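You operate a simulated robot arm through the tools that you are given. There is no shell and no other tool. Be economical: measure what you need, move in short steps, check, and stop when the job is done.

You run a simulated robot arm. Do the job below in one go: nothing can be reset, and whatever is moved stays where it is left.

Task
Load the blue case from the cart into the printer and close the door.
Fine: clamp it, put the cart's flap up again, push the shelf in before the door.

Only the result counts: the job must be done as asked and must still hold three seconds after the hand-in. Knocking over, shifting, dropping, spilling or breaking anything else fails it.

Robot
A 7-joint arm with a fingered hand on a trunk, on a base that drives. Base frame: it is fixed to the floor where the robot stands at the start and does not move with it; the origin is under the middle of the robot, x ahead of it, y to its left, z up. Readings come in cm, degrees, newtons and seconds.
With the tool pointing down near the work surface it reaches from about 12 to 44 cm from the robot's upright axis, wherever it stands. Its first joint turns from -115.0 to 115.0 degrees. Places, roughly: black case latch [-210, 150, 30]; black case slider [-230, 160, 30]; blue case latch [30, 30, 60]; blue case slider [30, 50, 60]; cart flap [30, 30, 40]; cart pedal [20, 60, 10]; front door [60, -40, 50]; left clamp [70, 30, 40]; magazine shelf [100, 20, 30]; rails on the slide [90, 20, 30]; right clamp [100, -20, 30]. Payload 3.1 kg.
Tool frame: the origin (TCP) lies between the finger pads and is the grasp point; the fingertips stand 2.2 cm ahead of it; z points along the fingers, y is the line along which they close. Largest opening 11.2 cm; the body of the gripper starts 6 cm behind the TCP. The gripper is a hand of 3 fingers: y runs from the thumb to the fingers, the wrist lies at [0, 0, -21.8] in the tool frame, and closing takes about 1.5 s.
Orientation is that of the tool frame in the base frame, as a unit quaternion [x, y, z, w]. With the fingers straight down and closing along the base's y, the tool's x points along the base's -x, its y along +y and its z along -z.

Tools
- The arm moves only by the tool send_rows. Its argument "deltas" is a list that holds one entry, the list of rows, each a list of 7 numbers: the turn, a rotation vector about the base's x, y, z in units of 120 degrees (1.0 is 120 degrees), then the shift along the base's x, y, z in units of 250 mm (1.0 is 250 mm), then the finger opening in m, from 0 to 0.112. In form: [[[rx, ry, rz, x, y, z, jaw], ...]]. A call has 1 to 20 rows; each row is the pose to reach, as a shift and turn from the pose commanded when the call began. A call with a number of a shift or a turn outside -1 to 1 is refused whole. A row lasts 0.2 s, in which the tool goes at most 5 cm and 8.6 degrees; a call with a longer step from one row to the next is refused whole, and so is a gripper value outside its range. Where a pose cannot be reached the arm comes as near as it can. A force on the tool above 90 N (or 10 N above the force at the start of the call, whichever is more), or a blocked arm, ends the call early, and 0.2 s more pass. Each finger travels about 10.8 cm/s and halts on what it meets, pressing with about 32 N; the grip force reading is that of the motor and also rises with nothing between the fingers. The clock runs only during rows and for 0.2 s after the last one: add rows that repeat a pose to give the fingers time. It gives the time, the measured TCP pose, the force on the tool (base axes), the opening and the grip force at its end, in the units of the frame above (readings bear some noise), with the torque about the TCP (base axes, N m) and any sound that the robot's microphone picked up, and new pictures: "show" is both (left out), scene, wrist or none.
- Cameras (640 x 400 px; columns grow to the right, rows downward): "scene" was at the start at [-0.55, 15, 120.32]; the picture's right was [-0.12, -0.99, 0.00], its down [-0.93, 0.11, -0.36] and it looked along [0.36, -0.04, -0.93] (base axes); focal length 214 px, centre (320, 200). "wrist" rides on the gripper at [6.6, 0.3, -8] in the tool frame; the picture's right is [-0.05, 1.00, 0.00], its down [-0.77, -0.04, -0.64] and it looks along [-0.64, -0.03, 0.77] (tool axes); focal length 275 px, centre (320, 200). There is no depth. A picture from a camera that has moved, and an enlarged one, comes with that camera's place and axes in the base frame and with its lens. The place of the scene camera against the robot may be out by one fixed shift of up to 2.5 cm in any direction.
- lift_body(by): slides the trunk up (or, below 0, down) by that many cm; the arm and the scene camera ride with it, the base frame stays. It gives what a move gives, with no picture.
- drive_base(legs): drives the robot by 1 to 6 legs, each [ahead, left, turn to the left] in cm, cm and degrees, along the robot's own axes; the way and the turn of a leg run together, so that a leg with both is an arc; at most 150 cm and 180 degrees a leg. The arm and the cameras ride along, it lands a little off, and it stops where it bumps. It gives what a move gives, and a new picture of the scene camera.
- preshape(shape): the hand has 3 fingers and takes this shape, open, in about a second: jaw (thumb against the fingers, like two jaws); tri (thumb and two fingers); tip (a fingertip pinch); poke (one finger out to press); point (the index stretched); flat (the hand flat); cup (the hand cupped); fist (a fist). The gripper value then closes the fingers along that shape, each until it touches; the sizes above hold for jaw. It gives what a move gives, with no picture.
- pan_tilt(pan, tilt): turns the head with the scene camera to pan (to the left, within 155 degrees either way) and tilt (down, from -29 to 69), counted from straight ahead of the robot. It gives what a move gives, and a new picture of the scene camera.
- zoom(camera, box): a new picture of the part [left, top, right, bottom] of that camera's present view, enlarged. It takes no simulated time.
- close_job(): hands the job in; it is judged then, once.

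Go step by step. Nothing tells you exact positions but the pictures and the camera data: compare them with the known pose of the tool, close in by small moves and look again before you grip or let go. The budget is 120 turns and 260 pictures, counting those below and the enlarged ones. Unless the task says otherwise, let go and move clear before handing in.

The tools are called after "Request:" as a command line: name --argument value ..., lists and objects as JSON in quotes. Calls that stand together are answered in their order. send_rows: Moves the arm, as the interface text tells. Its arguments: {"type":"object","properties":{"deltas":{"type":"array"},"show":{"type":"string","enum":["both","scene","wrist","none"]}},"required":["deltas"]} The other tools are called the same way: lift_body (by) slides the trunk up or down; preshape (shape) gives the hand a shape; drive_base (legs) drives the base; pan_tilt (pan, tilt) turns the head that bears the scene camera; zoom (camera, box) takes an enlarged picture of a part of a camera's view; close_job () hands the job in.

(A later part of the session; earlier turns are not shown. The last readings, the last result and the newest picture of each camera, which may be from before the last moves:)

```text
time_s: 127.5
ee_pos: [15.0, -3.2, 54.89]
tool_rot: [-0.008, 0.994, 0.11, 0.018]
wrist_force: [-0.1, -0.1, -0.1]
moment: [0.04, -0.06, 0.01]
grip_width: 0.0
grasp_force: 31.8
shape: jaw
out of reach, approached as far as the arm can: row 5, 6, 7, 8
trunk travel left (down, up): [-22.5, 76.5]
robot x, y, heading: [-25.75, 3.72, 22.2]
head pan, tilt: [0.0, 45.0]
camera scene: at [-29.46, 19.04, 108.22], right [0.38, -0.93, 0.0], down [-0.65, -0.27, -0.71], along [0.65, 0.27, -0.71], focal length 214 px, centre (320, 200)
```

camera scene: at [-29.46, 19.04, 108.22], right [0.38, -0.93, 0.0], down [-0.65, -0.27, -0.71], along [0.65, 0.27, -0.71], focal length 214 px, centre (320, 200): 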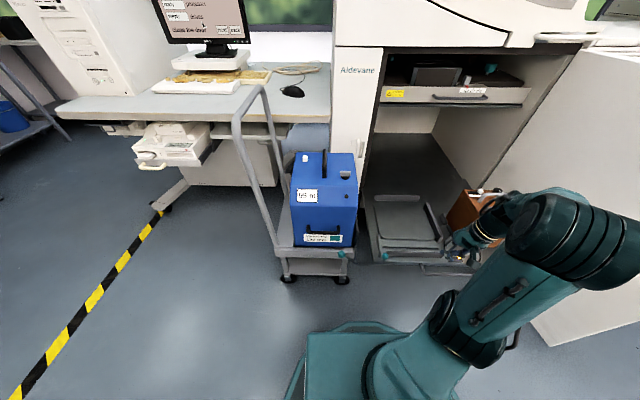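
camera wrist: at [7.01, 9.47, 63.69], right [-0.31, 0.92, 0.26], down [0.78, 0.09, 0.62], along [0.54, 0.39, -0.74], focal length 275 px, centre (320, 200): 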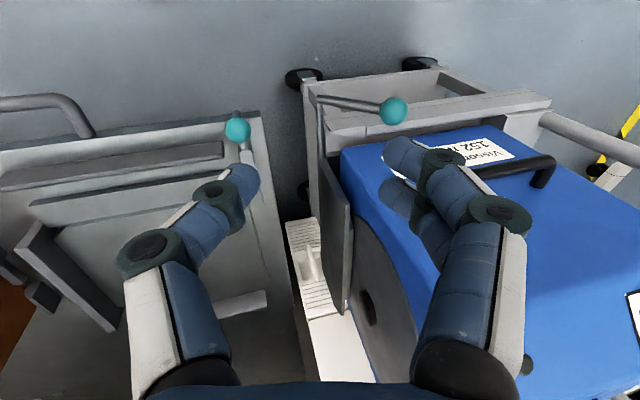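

Request:
lift_body --by 28

Request:
send_rows --deltas '[[[0, 0, 0, 0, 0, -0.12, 0.0], [0, 0, 0, 0, 0, -0.25, 0.0], [0, 0, 0, 0.02, -0.05, -0.38, 0.0], [0, 0, 0, 0.04, -0.1, -0.5, 0.0], [-0.02, 0, 0, 0.06, -0.15, -0.62, 0.0], [-0.05, -0.01, 0, 0.06, -0.15, -0.75, 0.0], [-0.09, -0.02, 0, 0.06, -0.15, -0.85, 0.0], [-0.1, -0.03, 0, 0.06, -0.15, -0.9, 0.0]]]' --show "scene"

```text
time_s: 130.3
ee_pos: [14.97, -3.11, 82.78]
tool_rot: [-0.006, 0.994, 0.111, 0.017]
wrist_force: [0.3, -0.8, -0.3]
moment: [0.01, 0.01, -0.02]
grip_width: 0.01
grasp_force: 31.9
shape: jaw
trunk travel left (down, up): [-50.5, 48.5]
robot x, y, heading: [-25.47, 3.67, 22.1]
head pan, tilt: [0.0, 45.0]
```

```text
time_s: 132.1
ee_pos: [16.53, -6.84, 60.34]
tool_rot: [-0.012, 0.999, 0.004, 0.047]
wrist_force: [0.0, 0.7, 0.5]
moment: [0.0, 0.0, 0.0]
grip_width: 0.0
grasp_force: 32.4
shape: jaw
out of reach, approached as far as the arm can: row 7
trunk travel left (down, up): [-50.5, 48.5]
robot x, y, heading: [-25.76, 3.87, 22.0]
head pan, tilt: [0.0, 45.0]
camera scene: at [-29.44, 19.32, 136.19], right [0.38, -0.93, 0.0], down [-0.65, -0.27, -0.71], along [0.65, 0.27, -0.71], focal length 214 px, centre (320, 200)
```

scene: 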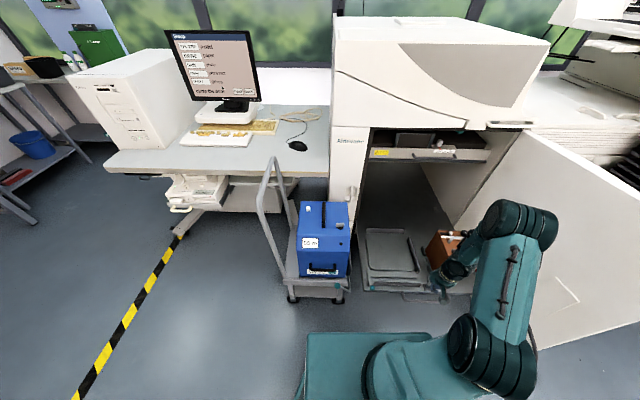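

Request:
send_rows --deltas '[[[0, 0.0, 0.03, -0.07, 0.16, 0, 0.0], [0, 0.01, 0.06, -0.14, 0.33, 0, 0.0], [0, 0.02, 0.09, -0.21, 0.5, -0.0, 0.0], [0, 0.03, 0.12, -0.28, 0.66, -0.0, 0.0], [0, 0.04, 0.15, -0.34, 0.82, -0.0, 0.0], [0, 0.04, 0.18, -0.4, 0.97, -0.0, 0.0]]]' --show "wrist"

```text
time_s: 133.5
ee_pos: [6.41, 17.4, 60.47]
tool_rot: [-0.199, 0.98, 0.016, 0.004]
wrist_force: [-0.6, -0.8, -0.3]
moment: [0.01, -0.01, 0.02]
grip_width: 0.0
grasp_force: 32.1
shape: jaw
trunk travel left (down, up): [-50.5, 48.5]
robot x, y, heading: [-25.41, 3.84, 22.1]
head pan, tilt: [0.0, 45.0]
camera wrist: at [0.21, 14.7, 68.41], right [-0.35, 0.94, 0.03], down [0.72, 0.25, 0.65], along [0.6, 0.24, -0.76], focal length 275 px, centre (320, 200)
```

wrist: 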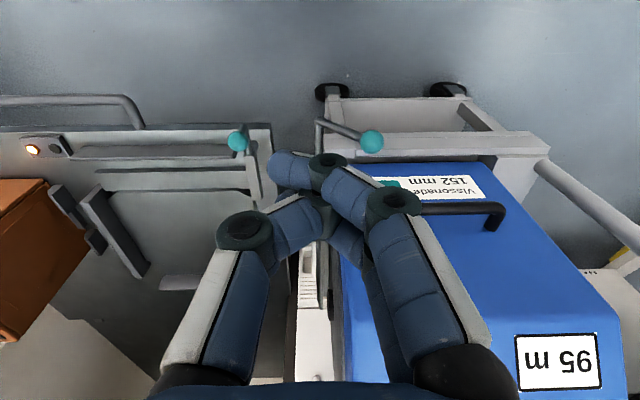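

Hand is vertical again. I'll go down on the left side of the crank knob with closed fingers.

Request:
send_rows --deltas '[[[0, 0, 0, 0.03, 0.16, 0, 0.0], [0, 0, 0, 0.06, 0.33, 0, 0.0], [0, 0, 0, 0.1, 0.5, 0, 0.0], [0, 0, 0, 0.112, 0.556, -0.12, 0.0], [0, 0, 0, 0.112, 0.556, -0.3, 0.0], [0, 0, 0, 0.112, 0.556, -0.48, 0.0], [0, 0, 0, 0.112, 0.556, -0.65, 0.0], [0, 0, 0, 0.112, 0.556, -0.65, 0.0]]]' --show "wrist"

```text
time_s: 135.3
ee_pos: [9.31, 31.03, 44.27]
tool_rot: [-0.199, 0.98, 0.015, 0.004]
wrist_force: [-0.1, -0.3, 0.1]
moment: [-0.05, 0.0, 0.0]
grip_width: 0.02
grasp_force: 32.5
shape: jaw
trunk travel left (down, up): [-50.5, 48.5]
robot x, y, heading: [-25.16, 3.98, 22.2]
head pan, tilt: [0.0, 45.0]
camera wrist: at [2.98, 28.41, 52.17], right [-0.35, 0.94, 0.03], down [0.72, 0.25, 0.65], along [0.6, 0.24, -0.76], focal length 275 px, centre (320, 200)
```

wrist: 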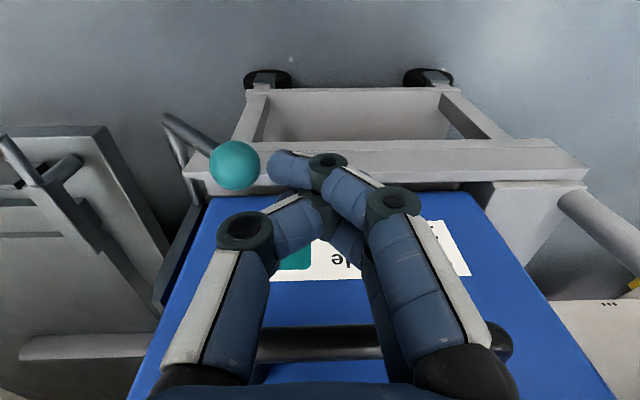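

Request:
send_rows --deltas '[[[0, 0, 0, 0.01, 0.02, -0.12, 0.0], [0, 0, 0, 0.02, 0.02, -0.24, 0.0], [0, 0, 0, 0.03, 0.02, -0.26, 0.0], [0, 0, 0, 0.045, -0.02, -0.26, 0.0], [0, 0, 0, 0.06, -0.07, -0.26, 0.0], [0, 0, 0, 0.08, -0.12, -0.25, 0.0], [0, 0, 0, 0.1, -0.17, -0.24, 0.0]]]' --show "wrist"

```text
time_s: 136.9
ee_pos: [11.49, 27.18, 38.64]
tool_rot: [-0.203, 0.979, 0.015, 0.007]
wrist_force: [-39.8, 23.9, 42.7]
moment: [-0.6, -0.89, -0.09]
grip_width: 0.01
grasp_force: 32.3
shape: jaw
out of reach, approached as far as the arm can: row 3
trunk travel left (down, up): [-50.5, 48.5]
robot x, y, heading: [-25.35, 4.39, 22.3]
head pan, tilt: [0.0, 45.0]
camera wrist: at [5.2, 24.49, 46.5], right [-0.35, 0.94, 0.03], down [0.72, 0.25, 0.65], along [0.6, 0.25, -0.76], focal length 275 px, centre (320, 200)
```

wrist: 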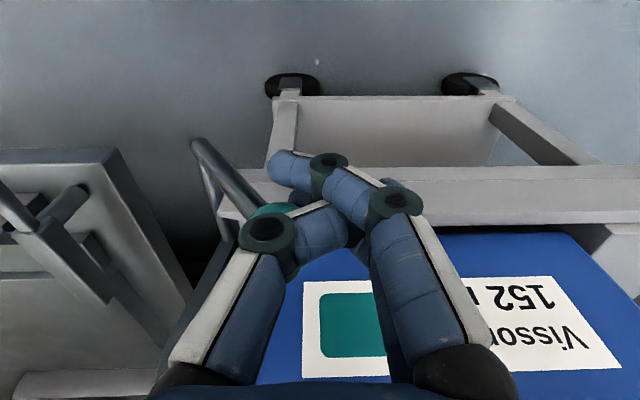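

The knob resists and I'm pressing on it badly; I'll back off left and look at the crank.

Request:
send_rows --deltas '[[[0, 0, 0, -0.03, 0.07, 0.0, 0.0], [0, 0, 0, -0.06, 0.16, 0.0, 0.0], [0, 0, 0, -0.08, 0.2, 0.15, 0.0], [0, 0, 0, -0.1, 0.22, 0.3, 0.0], [0, 0, 0, -0.25, 0.18, 0.4, 0.0], [0, 0, 0, -0.25, 0.18, 0.4, 0.0]]]' --show "wrist"

Request:
zoom --camera "scene" --box '[250, 220, 450, 320]'

```text
time_s: 138.3
ee_pos: [5.35, 31.24, 48.05]
tool_rot: [-0.198, 0.98, 0.015, 0.004]
wrist_force: [0.8, 0.8, 0.1]
moment: [-0.04, 0.01, 0.0]
grip_width: 0.02
grasp_force: 31.5
shape: jaw
trunk travel left (down, up): [-50.5, 48.5]
robot x, y, heading: [-25.56, 3.56, 22.1]
head pan, tilt: [0.0, 45.0]
camera wrist: at [-0.89, 28.52, 56.02], right [-0.34, 0.94, 0.03], down [0.72, 0.25, 0.65], along [0.6, 0.24, -0.76], focal length 275 px, centre (320, 200)
```

wrist: 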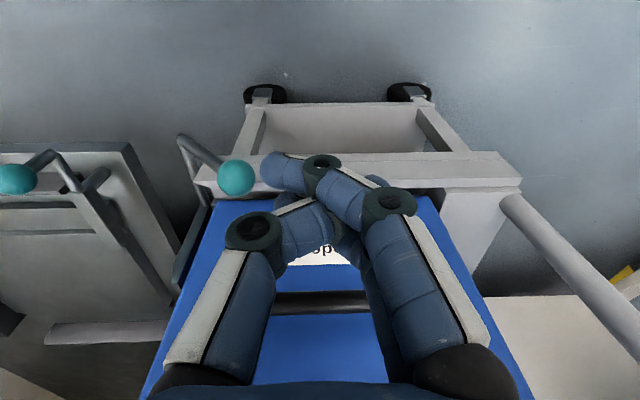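

```text
3.20 times, centred on (350, 270) of scene
camera zoom: at [-29.41, 19.13, 136.21], right [0.38, -0.93, 0.0], down [-0.65, -0.27, -0.71], along [0.65, 0.27, -0.71], focal length 686 px, centre (224, -24)
```

zoom: 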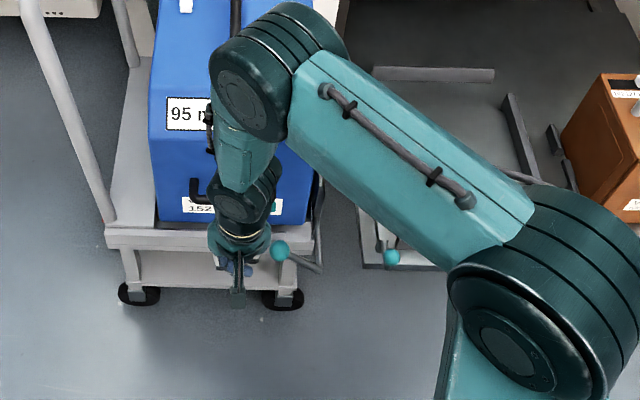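

The knob hasn't moved; I was also pressing it down, against the turn. I'll instead grip the ball from above and lead it along its arc.

Request:
send_rows --deltas '[[[0, 0, 0, 0.08, -0.04, 0.02, 0.03], [0, 0, 0, 0.16, -0.08, 0.02, 0.05], [0, 0, 0, 0.24, -0.13, 0.02, 0.065], [0, 0, 0, 0.318, -0.17, 0.02, 0.065], [0, 0, 0, 0.318, -0.17, -0.1, 0.065], [0, 0, 0, 0.318, -0.17, -0.1, 0.065]]]' --show "wrist"

```text
time_s: 139.7
ee_pos: [13.44, 27.16, 45.78]
tool_rot: [-0.199, 0.98, 0.016, 0.005]
wrist_force: [-0.2, 0.9, 0.1]
moment: [0.02, 0.02, 0.0]
grip_width: 6.44
grasp_force: 0.1
shape: jaw
trunk travel left (down, up): [-50.5, 48.5]
robot x, y, heading: [-25.48, 3.78, 22.3]
head pan, tilt: [0.0, 45.0]
camera wrist: at [7.08, 24.56, 53.71], right [-0.35, 0.94, 0.03], down [0.72, 0.25, 0.65], along [0.6, 0.24, -0.76], focal length 275 px, centre (320, 200)
```

wrist: 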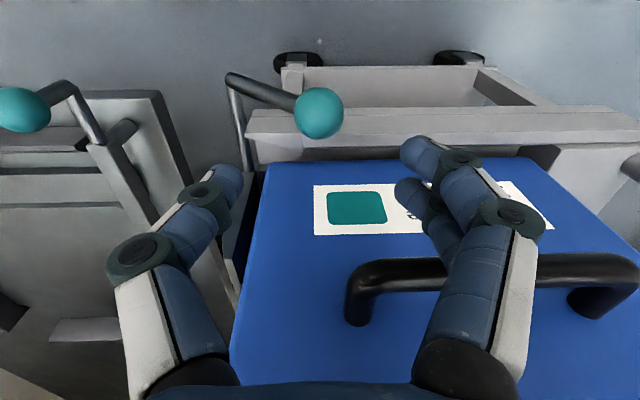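

Request:
send_rows --deltas '[[[0, 0, 0, 0, 0, -0.1, 0.065], [0, 0, 0, 0, 0, -0.2, 0.065], [0, 0, 0, 0, 0, -0.29, 0.065], [0, 0, 0, 0, 0, -0.29, 0.04], [0, 0, 0, 0, 0, -0.29, 0.02], [0, 0, 0, 0, 0, -0.29, 0.01], [0, 0, 0, 0, 0, -0.29, 0.01]]]' --show "wrist"

```text
time_s: 141.3
ee_pos: [13.55, 27.27, 38.42]
tool_rot: [-0.198, 0.98, 0.014, 0.005]
wrist_force: [5.7, -2.7, 3.2]
moment: [-0.66, -0.27, 0.15]
grip_width: 2.36
grasp_force: 32.1
shape: jaw
trunk travel left (down, up): [-50.5, 48.5]
robot x, y, heading: [-25.29, 3.6, 22.5]
head pan, tilt: [0.0, 45.0]
camera wrist: at [7.16, 24.58, 46.34], right [-0.34, 0.94, 0.03], down [0.72, 0.25, 0.65], along [0.6, 0.24, -0.76], focal length 275 px, centre (320, 200)
```

wrist: 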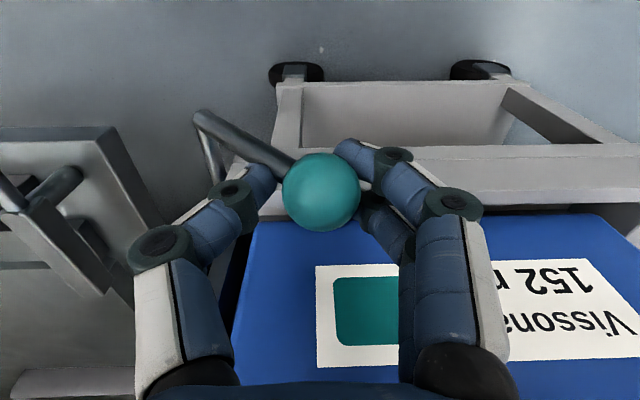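

Ball is gripped. I'll lead it clockwise along its arc to the top first.

Request:
send_rows --deltas '[[[0, 0, 0, 0.013, -0.031, 0.027, 0.01], [0, 0, 0, 0.026, -0.063, 0.05, 0.01], [0, 0, 0, 0.04, -0.098, 0.068, 0.01], [0, 0, 0, 0.054, -0.133, 0.084, 0.01], [0, 0, 0, 0.07, -0.17, 0.094, 0.01], [0, 0, 0, 0.085, -0.209, 0.102, 0.01], [0, 0, 0, 0.101, -0.248, 0.104, 0.01]]]' --show "wrist"

```text
time_s: 142.9
ee_pos: [16.08, 21.25, 40.9]
tool_rot: [-0.199, 0.98, 0.015, 0.002]
wrist_force: [-3.2, 7.0, 0.3]
moment: [0.56, 0.21, 0.03]
grip_width: 1.26
grasp_force: 32.3
shape: jaw
trunk travel left (down, up): [-50.5, 48.5]
robot x, y, heading: [-25.86, 4.19, 22.5]
head pan, tilt: [0.0, 45.0]
camera wrist: at [9.81, 18.57, 48.81], right [-0.35, 0.94, 0.03], down [0.73, 0.25, 0.64], along [0.59, 0.24, -0.77], focal length 275 px, centre (320, 200)
```

wrist: 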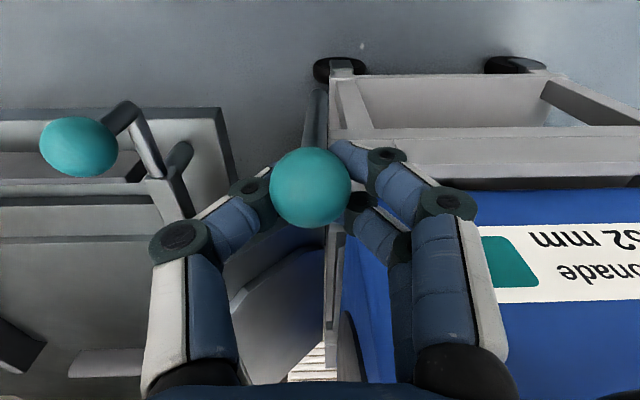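

Request:
send_rows --deltas '[[[0, 0, 0, 0.016, -0.039, -0.002, 0.01], [0, 0, 0, 0.032, -0.078, -0.008, 0.01], [0, 0, 0, 0.043, -0.105, -0.016, 0.01], [0, 0, 0, 0.054, -0.133, -0.028, 0.01], [0, 0, 0, 0.065, -0.16, -0.04, 0.01], [0, 0, 0, 0.076, -0.185, -0.054, 0.01], [0, 0, 0, 0.086, -0.211, -0.072, 0.01]]]' --show "both"

```text
time_s: 144.5
ee_pos: [18.5, 16.26, 39.58]
tool_rot: [-0.201, 0.979, 0.02, 0.013]
wrist_force: [2.2, 44.4, 53.9]
moment: [1.86, 1.45, -0.6]
grip_width: 2.47
grasp_force: 32.1
shape: jaw
trunk travel left (down, up): [-50.5, 48.5]
robot x, y, heading: [-25.82, 4.1, 22.3]
head pan, tilt: [0.0, 45.0]
camera scene: at [-30.01, 19.22, 136.25], right [0.38, -0.93, 0.0], down [-0.65, -0.27, -0.71], along [0.66, 0.27, -0.7], focal length 214 px, centre (320, 200)
camera wrist: at [12.04, 13.5, 47.43], right [-0.35, 0.94, 0.03], down [0.71, 0.24, 0.66], along [0.61, 0.26, -0.75], focal length 275 px, centre (320, 200)
```

scene: 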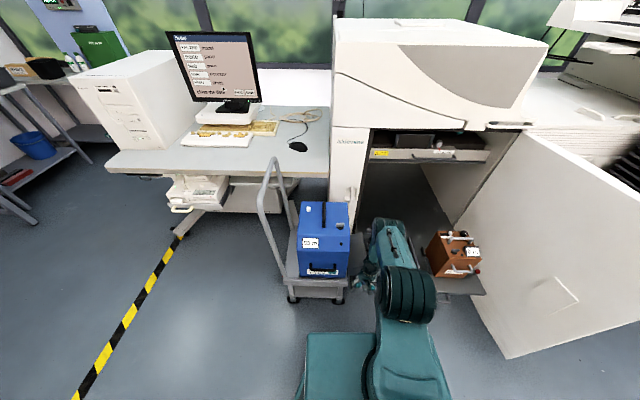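
wrist: 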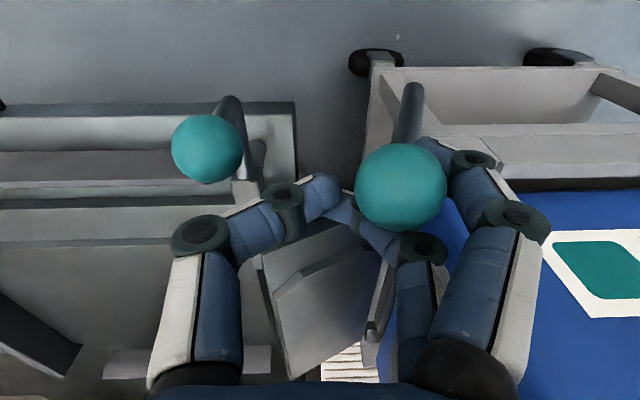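

The crank has turned about 58° and now resists. I'll release it and inspect what the flap rests on.

Request:
send_rows --deltas '[[[0, 0, 0, -0.01, 0.03, 0.04, 0.01], [0, 0, 0, -0.015, 0.04, 0.05, 0.03], [0, 0, 0, -0.015, 0.04, 0.05, 0.045], [0, 0, 0, -0.015, 0.04, 0.12, 0.045], [0, 0, 0, -0.03, 0.05, 0.3, 0.045], [0, 0, 0, -0.1, 0.0, 0.5, 0.045], [0, 0, 0, -0.2, -0.05, 0.65, 0.045]]]' --show "wrist"

Request:
zoom --camera "wrist" --box '[100, 60, 420, 280]'

```text
refused: row 6 steps farther than a row can; nothing moved
```

```text
1.82 times, centred on (260, 170) of wrist
camera zoom: at [12.04, 13.5, 47.43], right [-0.35, 0.94, 0.03], down [0.71, 0.24, 0.66], along [0.61, 0.26, -0.75], focal length 500 px, centre (429, 254)
```

zoom: 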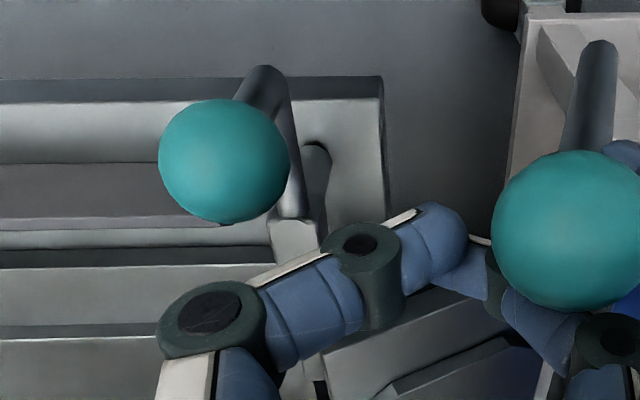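

Request:
send_rows --deltas '[[[0, 0, 0, -0.01, 0.03, 0.04, 0.01], [0, 0, 0, -0.015, 0.04, 0.05, 0.03], [0, 0, 0, -0.015, 0.04, 0.05, 0.045], [0, 0, 0, -0.015, 0.04, 0.14, 0.045], [0, 0, 0, -0.03, 0.05, 0.3, 0.045], [0, 0, 0, -0.08, 0.02, 0.46, 0.045], [0, 0, 0, -0.16, -0.02, 0.6, 0.045]]]' --show "wrist"

Request:
zoom --camera "wrist" --box '[160, 60, 480, 280]'

```text
time_s: 146.1
ee_pos: [14.28, 15.16, 54.21]
tool_rot: [-0.199, 0.98, 0.015, 0.004]
wrist_force: [-1.1, 0.3, -0.7]
moment: [0.01, 0.0, 0.01]
grip_width: 4.52
grasp_force: 0.0
shape: jaw
trunk travel left (down, up): [-50.5, 48.5]
robot x, y, heading: [-25.45, 3.93, 22.3]
head pan, tilt: [0.0, 45.0]
camera wrist: at [8.01, 12.26, 62.28], right [-0.35, 0.94, 0.03], down [0.72, 0.25, 0.65], along [0.6, 0.24, -0.76], focal length 275 px, centre (320, 200)
```

wrist: 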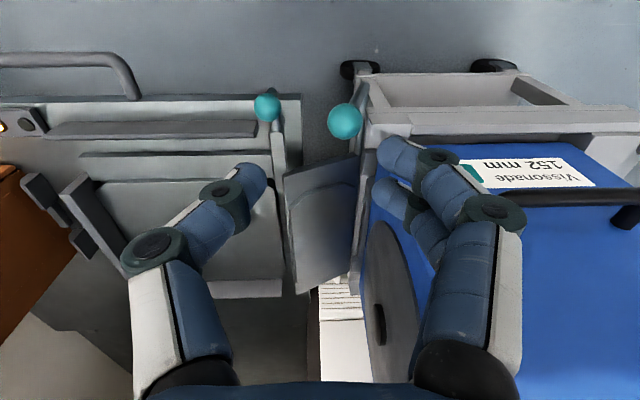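

```text
1.82 times, centred on (320, 170) of wrist
camera zoom: at [8.01, 12.26, 62.28], right [-0.35, 0.94, 0.03], down [0.72, 0.25, 0.65], along [0.6, 0.24, -0.76], focal length 500 px, centre (320, 254)
```

zoom: 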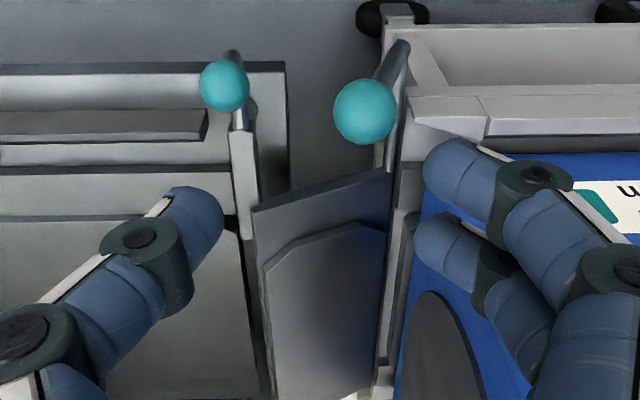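

The flap is now only about 25° above horizontal (tip near z 36.6, shelf top ≈31.5); my thumb was probably fouling the shelf clamp. I'll drive closer and press the flap's outer edge down from above.

Request:
send_rows --deltas '[[[0, 0, 0, 0.04, -0.1, 0.05, 0.02], [0, 0, 0, 0.09, -0.22, 0.1, 0.0], [0, 0, 0, 0.09, -0.22, 0.1, 0.0]]]' --show "none"

Request:
drive_base --legs '[[14, 0, 0]]'

Request:
send_rows --deltas '[[[0, 0, 0, 0.08, 0.05, 0, 0.0], [0, 0, 0, 0.15, 0.1, 0, 0.0], [0, 0, 0, 0.2, 0.13, 0, 0.0]]]' --show "both"

```text
time_s: 146.9
ee_pos: [16.56, 9.79, 56.81]
tool_rot: [-0.199, 0.98, 0.016, 0.005]
wrist_force: [0.4, 0.6, -0.2]
moment: [0.02, 0.0, -0.03]
grip_width: 0.0
grasp_force: 31.5
shape: jaw
trunk travel left (down, up): [-50.5, 48.5]
robot x, y, heading: [-25.76, 3.85, 22.2]
head pan, tilt: [0.0, 45.0]
```

```text
time_s: 148.2
ee_pos: [29.96, 15.28, 56.72]
tool_rot: [-0.198, 0.98, 0.015, 0.004]
wrist_force: [0.0, 0.7, 0.5]
moment: [0.01, 0.01, -0.02]
grip_width: 0.01
grasp_force: 31.7
shape: jaw
trunk travel left (down, up): [-50.5, 48.5]
robot x, y, heading: [-12.35, 9.05, 22.0]
head pan, tilt: [0.0, 45.0]
camera scene: at [-15.99, 24.59, 136.21], right [0.38, -0.93, 0.0], down [-0.66, -0.27, -0.71], along [0.65, 0.27, -0.71], focal length 214 px, centre (320, 200)
```

scene: 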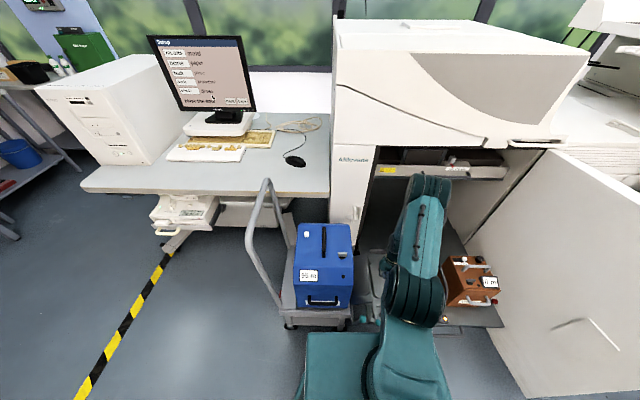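

```text
time_s: 149.0
ee_pos: [33.41, 18.0, 56.86]
tool_rot: [-0.199, 0.98, 0.027, 0.009]
wrist_force: [0.2, -0.4, -0.2]
moment: [0.01, -0.02, 0.0]
grip_width: 0.0
grasp_force: 31.7
shape: jaw
out of reach, approached as far as the arm can: row 2, 3
trunk travel left (down, up): [-50.5, 48.5]
robot x, y, heading: [-12.11, 9.14, 22.0]
head pan, tilt: [0.0, 45.0]
camera scene: at [-16.07, 24.56, 136.21], right [0.38, -0.93, 0.0], down [-0.65, -0.27, -0.71], along [0.65, 0.27, -0.71], focal length 214 px, centre (320, 200)
camera wrist: at [27.13, 15.15, 64.74], right [-0.35, 0.94, 0.05], down [0.72, 0.23, 0.65], along [0.6, 0.26, -0.75], focal length 275 px, centre (320, 200)
```

scene: 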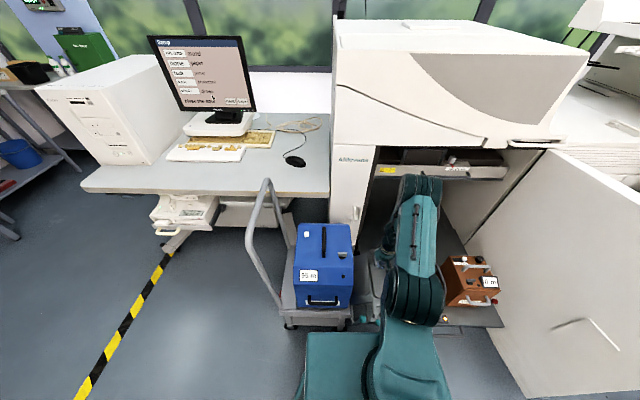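
wrist: 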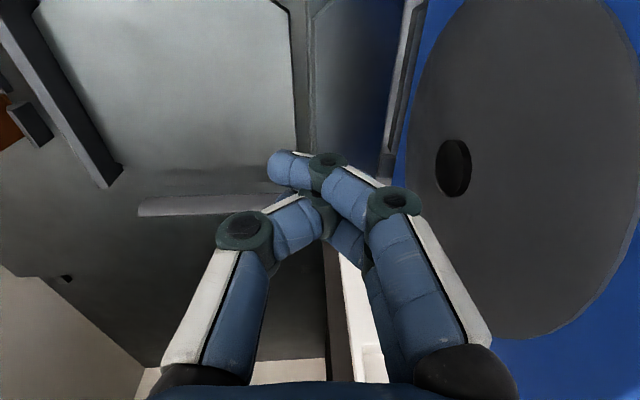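

Request:
send_rows --deltas '[[[0, 0, 0, -0.06, 0.0, -0.15, 0.0], [0, 0, 0, -0.09, 0.025, -0.32, 0.0], [0, 0, 0, -0.09, 0.025, -0.5, 0.0], [0, 0, 0, -0.09, 0.025, -0.62, 0.0], [0, 0, 0, -0.09, 0.025, -0.7, 0.0], [0, 0, 0, -0.09, 0.025, -0.76, 0.0], [0, 0, 0, -0.09, 0.025, -0.8, 0.0]]]' --show "wrist"

```text
time_s: 150.6
ee_pos: [31.23, 18.85, 37.36]
tool_rot: [-0.199, 0.98, 0.016, 0.014]
wrist_force: [1.4, 9.9, 89.6]
moment: [-0.85, -0.31, 0.03]
grip_width: 0.01
grasp_force: 32.0
shape: jaw
trunk travel left (down, up): [-50.5, 48.5]
robot x, y, heading: [-12.19, 8.94, 22.0]
head pan, tilt: [0.0, 45.0]
camera wrist: at [24.79, 16.19, 45.24], right [-0.35, 0.94, 0.03], down [0.71, 0.24, 0.66], along [0.61, 0.25, -0.75], focal length 275 px, centre (320, 200)
```

wrist: 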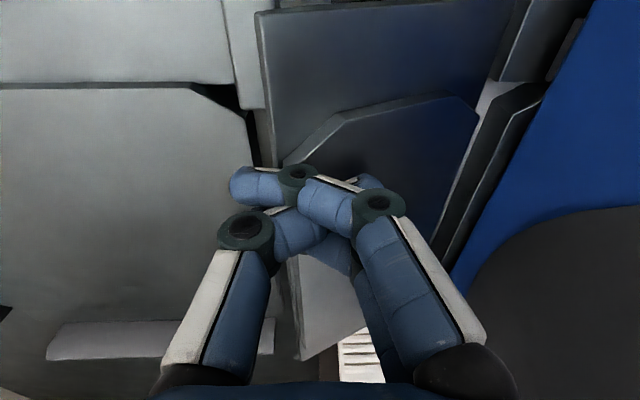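

Pressing with 90 N doesn't lower it further, so it is resting on something or at its stop. I'll back off and look along the gap at shelf height.

Request:
send_rows --deltas '[[[0, 0, 0, 0, 0, 0.15, 0.0], [0, 0, 0, 0, 0, 0.3, 0.0], [0, 0, 0, 0, 0, 0.45, 0.0], [0, 0, 0, 0.02, -0.03, 0.6, 0.0], [0, 0, 0, 0.02, -0.03, 0.7, 0.0]]]' --show "wrist"

Request:
drive_base --legs '[[-26, 0, 0]]'

Request:
send_rows --deltas '[[[0.025, -0.062, 0, 0, 0, -0.05, 0.0], [0.05, -0.124, 0, 0, 0, -0.1, 0.0], [0.075, -0.186, 0, 0, 0, -0.15, 0.0], [0.1, -0.248, 0, 0, 0, -0.2, 0.0], [0.125, -0.31, 0, 0, 0, -0.25, 0.0], [0.157, -0.386, 0, 0, 0, -0.3, 0.0], [0.157, -0.386, 0, 0, 0, -0.4, 0.0], [0.157, -0.386, 0, 0, 0, -0.5, 0.0]]]' --show "wrist"

```text
time_s: 151.8
ee_pos: [31.65, 17.67, 54.29]
tool_rot: [-0.197, 0.98, 0.015, 0.004]
wrist_force: [0.1, -0.4, 0.1]
moment: [0.01, -0.02, 0.0]
grip_width: 0.01
grasp_force: 31.9
shape: jaw
trunk travel left (down, up): [-50.5, 48.5]
robot x, y, heading: [-12.01, 9.23, 22.2]
head pan, tilt: [0.0, 45.0]
camera wrist: at [25.38, 15.01, 62.23], right [-0.34, 0.94, 0.03], down [0.72, 0.25, 0.65], along [0.6, 0.24, -0.76], focal length 275 px, centre (320, 200)
```

wrist: 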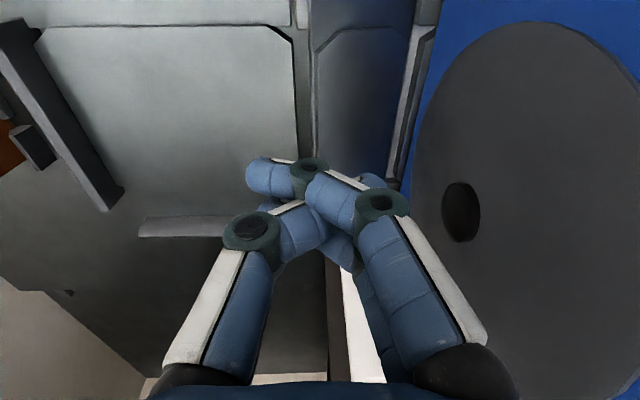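

```text
time_s: 153.7
ee_pos: [7.5, 7.89, 54.26]
tool_rot: [-0.199, 0.98, 0.015, 0.005]
wrist_force: [1.0, -0.4, 1.4]
moment: [-0.01, -0.02, 0.04]
grip_width: 0.0
grasp_force: 31.8
shape: jaw
trunk travel left (down, up): [-50.5, 48.5]
robot x, y, heading: [-36.73, -0.58, 22.2]
head pan, tilt: [0.0, 45.0]
camera scene: at [-40.38, 14.63, 136.21], right [0.38, -0.93, 0.0], down [-0.65, -0.27, -0.71], along [0.65, 0.27, -0.71], focal length 214 px, centre (320, 200)
```

scene: 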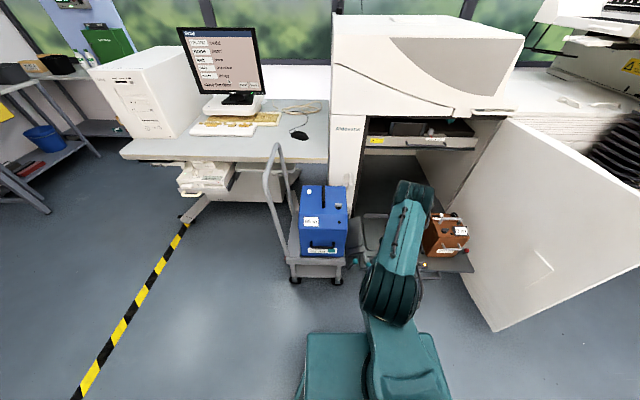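

```text
refused: row 6 steps farther than a row can; nothing moved
```

The flap's plate and the shelf's pad are lined up front-to-back. I'll now take the low view.

Request:
send_rows --deltas '[[[0.025, -0.062, 0, 0, 0, -0.05, 0.0], [0.05, -0.124, 0, 0, 0, -0.1, 0.0], [0.075, -0.186, 0, 0, 0, -0.15, 0.0], [0.1, -0.248, 0, 0, 0, -0.2, 0.0], [0.125, -0.31, 0, 0, 0, -0.25, 0.0], [0.148, -0.366, 0, 0, 0, -0.3, 0.0], [0.148, -0.366, 0, 0, 0, -0.4, 0.0], [0.148, -0.366, 0, 0, 0, -0.5, 0.0]]]' --show "wrist"

Request:
zoom --camera "wrist" --box '[200, 60, 500, 260]'

```text
time_s: 155.5
ee_pos: [7.55, 8.15, 42.09]
tool_rot: [-0.188, 0.893, 0.087, 0.399]
wrist_force: [-0.6, -0.2, -0.2]
moment: [-0.01, 0.02, -0.02]
grip_width: 0.0
grasp_force: 32.4
shape: jaw
trunk travel left (down, up): [-50.5, 48.5]
robot x, y, heading: [-36.14, -0.64, 22.4]
head pan, tilt: [0.0, 45.0]
camera wrist: at [-2.21, 4.05, 42.43], right [-0.38, 0.93, 0.04], down [0.05, -0.02, 1.0], along [0.93, 0.38, -0.04], focal length 275 px, centre (320, 200)
```

wrist: 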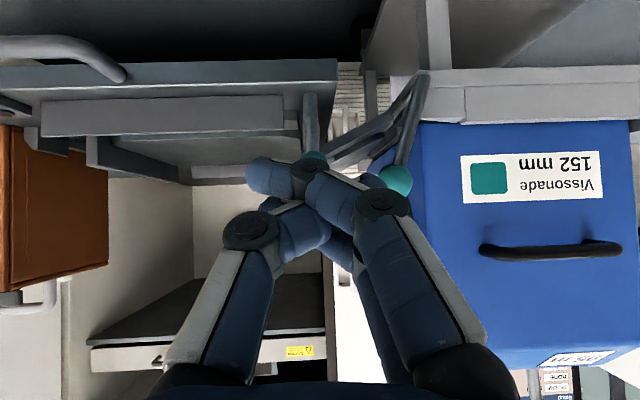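

```text
2.00 times, centred on (350, 160) of wrist
camera zoom: at [-2.21, 4.05, 42.43], right [-0.38, 0.93, 0.04], down [0.05, -0.02, 1.0], along [0.93, 0.38, -0.04], focal length 551 px, centre (260, 280)
```

zoom: 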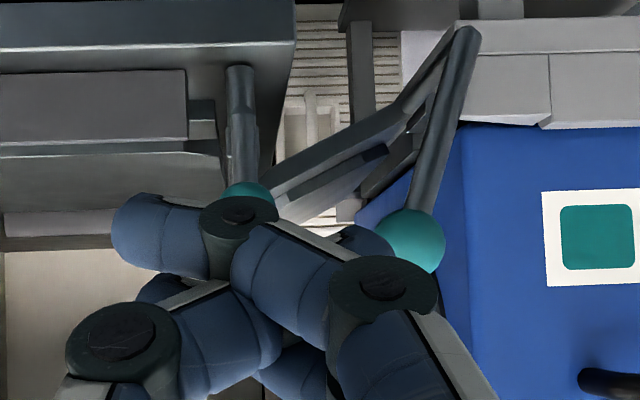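

The flap's front corner is held up by the shelf's left clamp, whose arm stands upright at the shelf edge. I'll take a close look at the clamp from above.

Request:
send_rows --deltas '[[[-0.025, 0.062, 0, 0, 0, 0.1, 0.05], [-0.05, 0.124, 0, 0, 0, 0.2, 0.1], [-0.075, 0.186, 0, 0.05, 0.0, 0.25, 0.112], [-0.1, 0.248, 0, 0.1, 0.02, 0.27, 0.112], [-0.125, 0.31, 0, 0.15, 0.05, 0.27, 0.112], [-0.148, 0.366, 0, 0.2, 0.07, 0.27, 0.112], [-0.148, 0.366, 0, 0.25, 0.09, 0.27, 0.112], [-0.148, 0.366, 0, 0.3, 0.1, 0.27, 0.112]]]' --show "wrist"

Request:
zoom --camera "wrist" --box '[200, 40, 440, 190]'

```text
time_s: 157.3
ee_pos: [12.57, 10.69, 48.38]
tool_rot: [-0.2, 0.979, 0.041, 0.021]
wrist_force: [0.0, 0.0, -0.4]
moment: [0.01, 0.01, 0.02]
grip_width: 11.19
grasp_force: 0.0
shape: jaw
out of reach, approached as far as the arm can: row 6, 7, 8
trunk travel left (down, up): [-50.5, 48.5]
robot x, y, heading: [-36.25, -0.52, 22.4]
head pan, tilt: [0.0, 45.0]
camera wrist: at [6.1, 7.5, 55.97], right [-0.35, 0.93, 0.07], down [0.71, 0.21, 0.68], along [0.61, 0.29, -0.73], focal length 275 px, centre (320, 200)
```

wrist: 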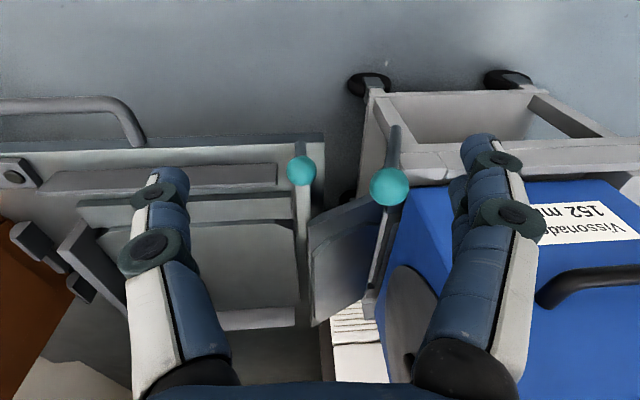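

```text
2.67 times, centred on (320, 115) of wrist
camera zoom: at [6.1, 7.5, 55.97], right [-0.35, 0.93, 0.07], down [0.71, 0.21, 0.68], along [0.61, 0.29, -0.73], focal length 734 px, centre (320, 427)
```

zoom: 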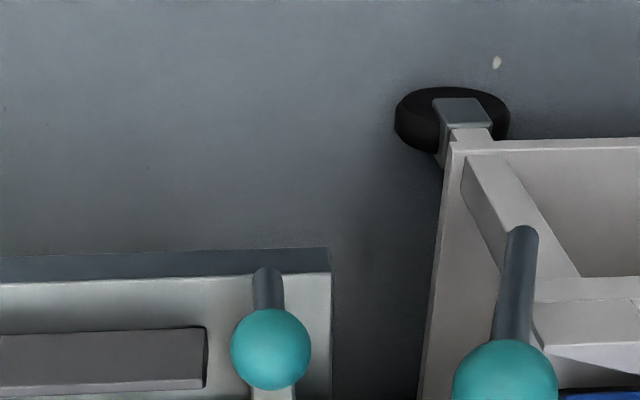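

Request:
zoom --camera "wrist" --box '[220, 130, 420, 330]'

```text
2.00 times, centred on (320, 230) of wrist
camera zoom: at [6.1, 7.5, 55.97], right [-0.35, 0.93, 0.07], down [0.71, 0.21, 0.68], along [0.61, 0.29, -0.73], focal length 551 px, centre (320, 140)
```

zoom: 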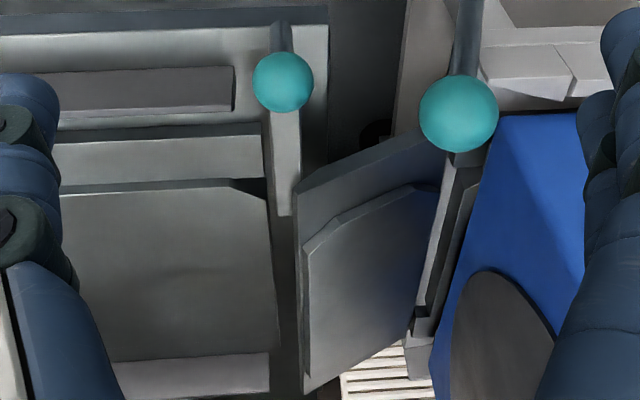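

Request:
pan_tilt --pan 0 --tilt 35

Request:
zoom --camera "scene" --box '[400, 150, 520, 250]'

Request:
send_rows --deltas '[[[0, 0, 0, 0.07, -0.15, 0.05, 0.112], [0, 0, 0, 0.13, -0.33, 0.1, 0.112], [0, 0, 0, 0.2, -0.5, 0.15, 0.112], [0, 0, 0, 0.25, -0.67, 0.2, 0.112], [0, 0, 0, 0.3, -0.83, 0.2, 0.112], [0, 0, 0, 0.35, -0.99, 0.2, 0.112]]]' --show "wrist"

```text
time_s: 158.0
ee_pos: [12.64, 10.62, 48.35]
tool_rot: [-0.2, 0.979, 0.043, 0.021]
wrist_force: [0.0, -0.2, 0.6]
moment: [0.0, 0.0, -0.02]
grip_width: 11.17
grasp_force: 0.1
shape: jaw
trunk travel left (down, up): [-50.5, 48.5]
robot x, y, heading: [-36.54, -0.93, 22.4]
head pan, tilt: [0.0, 35.0]
camera scene: at [-39.68, 14.91, 137.69], right [0.38, -0.93, 0.0], down [-0.53, -0.22, -0.82], along [0.76, 0.31, -0.57], focal length 214 px, centre (320, 200)
```

scene: 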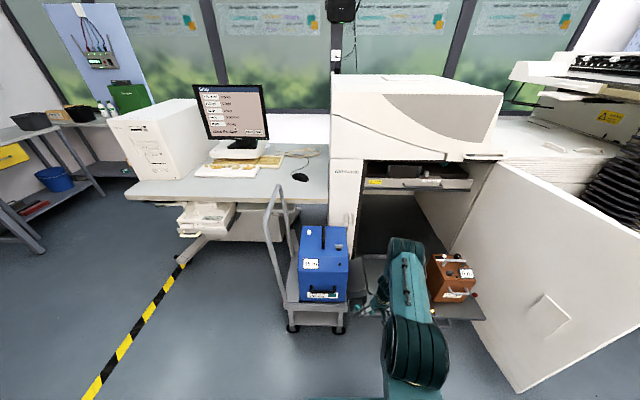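

```text
4.00 times, centred on (460, 200) of scene
camera zoom: at [-39.68, 14.91, 137.69], right [0.38, -0.93, 0.0], down [-0.53, -0.22, -0.82], along [0.76, 0.31, -0.57], focal length 858 px, centre (-240, 200)
```

zoom: 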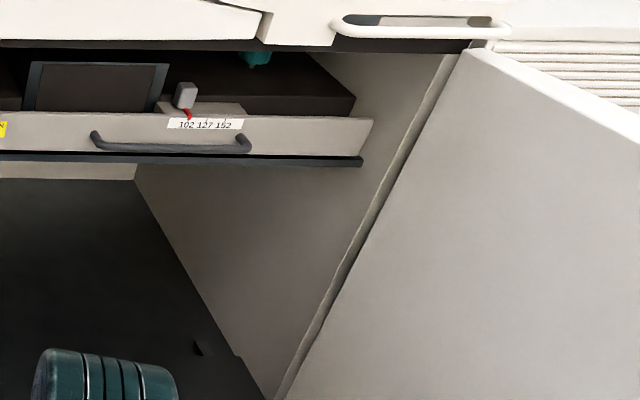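

```text
time_s: 159.4
ee_pos: [15.71, -10.98, 53.6]
tool_rot: [-0.202, 0.978, 0.041, 0.022]
wrist_force: [0.4, 0.3, -0.1]
moment: [0.0, -0.04, 0.02]
grip_width: 11.18
grasp_force: 0.1
shape: jaw
out of reach, approached as far as the arm can: row 4, 5, 6
trunk travel left (down, up): [-50.5, 48.5]
robot x, y, heading: [-36.14, -0.69, 22.2]
head pan, tilt: [0.0, 35.0]
camera wrist: at [9.24, -14.08, 61.18], right [-0.35, 0.93, 0.08], down [0.71, 0.21, 0.68], along [0.61, 0.29, -0.73], focal length 275 px, centre (320, 200)
```

wrist: 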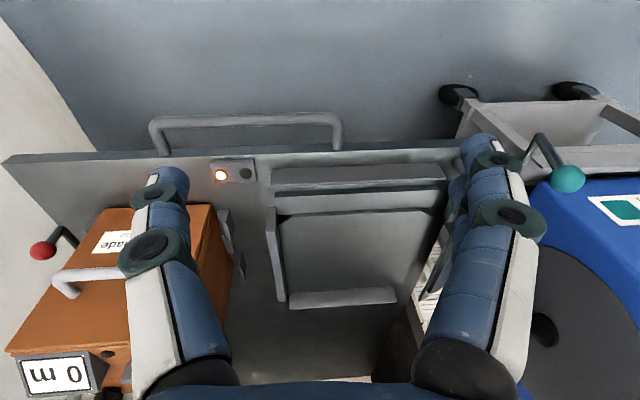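

Request:
zoom --camera "wrist" --box '[0, 160, 160, 320]'

Request:
send_rows --deltas '[[[0, 0, 0, 0.04, -0.1, 0.0, 0.08], [0, 0, 0, 0.08, -0.2, 0.0, 0.04], [0, 0, 0, 0.12, -0.3, 0.0, 0.0], [0, 0, 0, 0.18, -0.44, 0.0, 0.0], [0, 0, 0, 0.22, -0.55, 0.0, 0.0]]]' --show "wrist"

Request:
zoom --camera "wrist" --box '[60, 100, 260, 300]'

```text
2.50 times, centred on (80, 240) of wrist
camera zoom: at [9.24, -14.08, 61.18], right [-0.35, 0.93, 0.08], down [0.71, 0.21, 0.68], along [0.61, 0.29, -0.73], focal length 688 px, centre (920, 100)
```

zoom: 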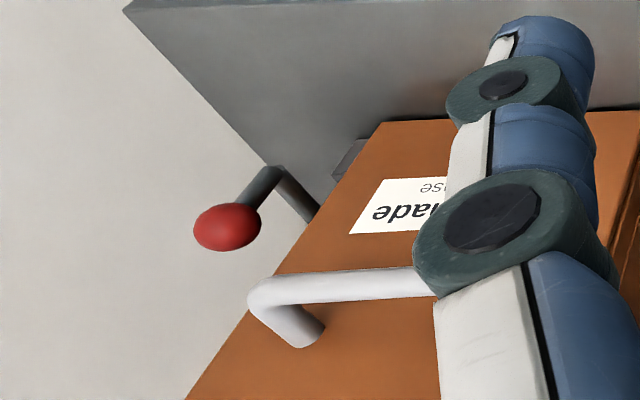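

```text
time_s: 160.6
ee_pos: [12.35, -18.19, 53.5]
tool_rot: [-0.201, 0.978, 0.042, 0.023]
wrist_force: [0.7, 0.1, 0.1]
moment: [0.02, -0.03, -0.01]
grip_width: 0.0
grasp_force: 31.2
shape: jaw
out of reach, approached as far as the arm can: row 1, 2, 3, 4, 5
trunk travel left (down, up): [-50.5, 48.5]
robot x, y, heading: [-36.24, -0.79, 22.4]
head pan, tilt: [0.0, 35.0]
camera wrist: at [5.84, -21.36, 61.05], right [-0.35, 0.93, 0.08], down [0.71, 0.21, 0.68], along [0.62, 0.29, -0.73], focal length 275 px, centre (320, 200)
```

wrist: 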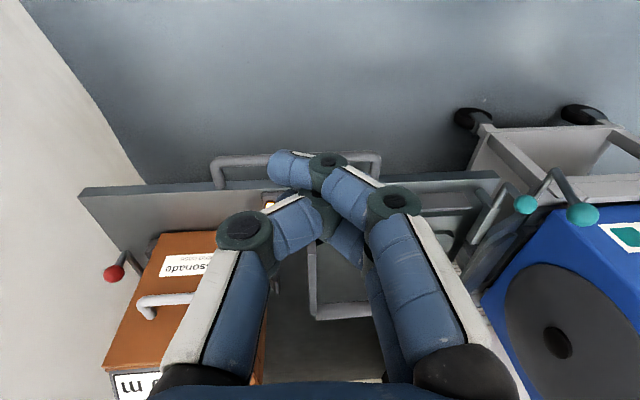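

```text
2.00 times, centred on (160, 200) of wrist
camera zoom: at [5.84, -21.36, 61.05], right [-0.35, 0.93, 0.08], down [0.71, 0.21, 0.68], along [0.62, 0.29, -0.73], focal length 551 px, centre (640, 200)
```

zoom: 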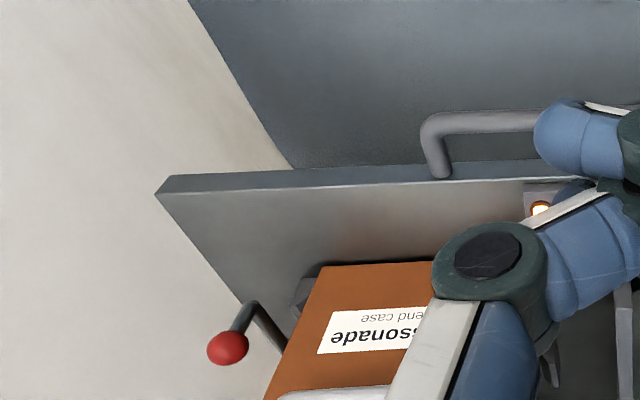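

The clamp looks like a crank too: an axle along the shelf edge with the ball standing up, mirrored to the red one that holds the orange case, so it is probably closed. I'll raise the flap back first, then open the clamp.

Request:
drive_base --legs '[[11, 0, 0]]'

Request:
send_rows --deltas '[[[0, 0, 0, -0.05, 0.15, 0.0, 0.02], [0, 0, 0, -0.1, 0.3, 0.0, 0.045], [0, 0, 0, -0.15, 0.45, 0.0, 0.045], [0, 0, 0, -0.2, 0.6, 0.0, 0.045], [0, 0, 0, -0.25, 0.75, 0.0, 0.045], [0, 0, 0, -0.25, 0.9, 0.0, 0.045], [0, 0, 0, -0.25, 0.98, 0.0, 0.045]]]' --show "wrist"

```text
time_s: 161.8
ee_pos: [22.12, -14.08, 53.38]
tool_rot: [-0.199, 0.979, 0.041, 0.022]
wrist_force: [0.2, 1.3, -0.1]
moment: [0.0, 0.03, 0.03]
grip_width: 0.0
grasp_force: 31.9
shape: jaw
trunk travel left (down, up): [-50.5, 48.5]
robot x, y, heading: [-26.54, 3.12, 22.3]
head pan, tilt: [0.0, 35.0]
camera scene: at [-29.78, 18.93, 137.69], right [0.38, -0.93, 0.0], down [-0.53, -0.22, -0.82], along [0.76, 0.31, -0.57], focal length 214 px, centre (320, 200)
```

scene: 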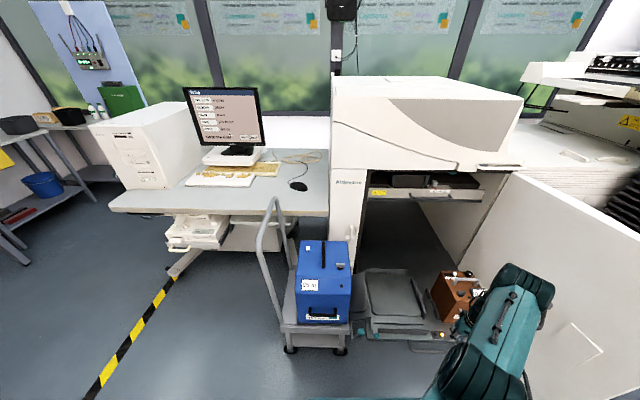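

```text
time_s: 163.4
ee_pos: [15.69, 10.38, 53.26]
tool_rot: [-0.199, 0.979, 0.042, 0.022]
wrist_force: [-1.0, 0.1, -0.3]
moment: [0.02, 0.0, -0.03]
grip_width: 4.48
grasp_force: 0.0
shape: jaw
trunk travel left (down, up): [-50.5, 48.5]
robot x, y, heading: [-25.97, 3.49, 22.2]
head pan, tilt: [0.0, 35.0]
camera wrist: at [9.21, 7.26, 60.97], right [-0.35, 0.93, 0.08], down [0.71, 0.21, 0.68], along [0.62, 0.29, -0.73], focal length 275 px, centre (320, 200)
```

wrist: 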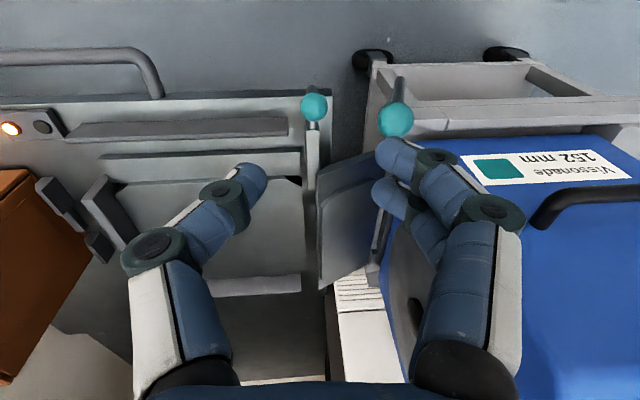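

Request:
send_rows --deltas '[[[-0.02, 0.006, 0, 0.01, 0.1, 0.0, 0.05], [-0.043, 0.012, 0, 0.025, 0.2, 0.0, 0.05], [-0.043, 0.012, 0, 0.04, 0.31, 0.0, 0.05], [-0.043, 0.012, 0, 0.04, 0.31, -0.15, 0.05], [-0.043, 0.012, 0, 0.04, 0.31, -0.3, 0.05], [-0.043, 0.012, 0, 0.04, 0.31, -0.3, 0.05]]]' --show "wrist"

```text
time_s: 164.8
ee_pos: [16.71, 18.01, 45.68]
tool_rot: [-0.2, 0.98, 0.001, 0.001]
wrist_force: [-0.9, -0.2, -0.1]
moment: [-0.03, 0.01, -0.02]
grip_width: 4.94
grasp_force: 0.0
shape: jaw
trunk travel left (down, up): [-50.5, 48.5]
robot x, y, heading: [-26.35, 3.23, 22.3]
head pan, tilt: [0.0, 35.0]
camera wrist: at [10.42, 15.56, 53.68], right [-0.35, 0.94, 0.0], down [0.72, 0.27, 0.64], along [0.6, 0.22, -0.77], focal length 275 px, centre (320, 200)
```

wrist: 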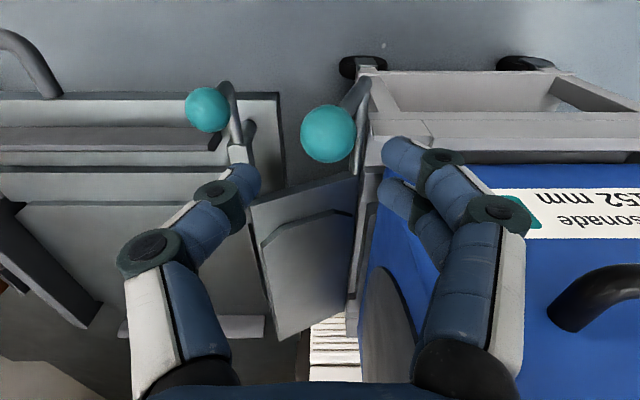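

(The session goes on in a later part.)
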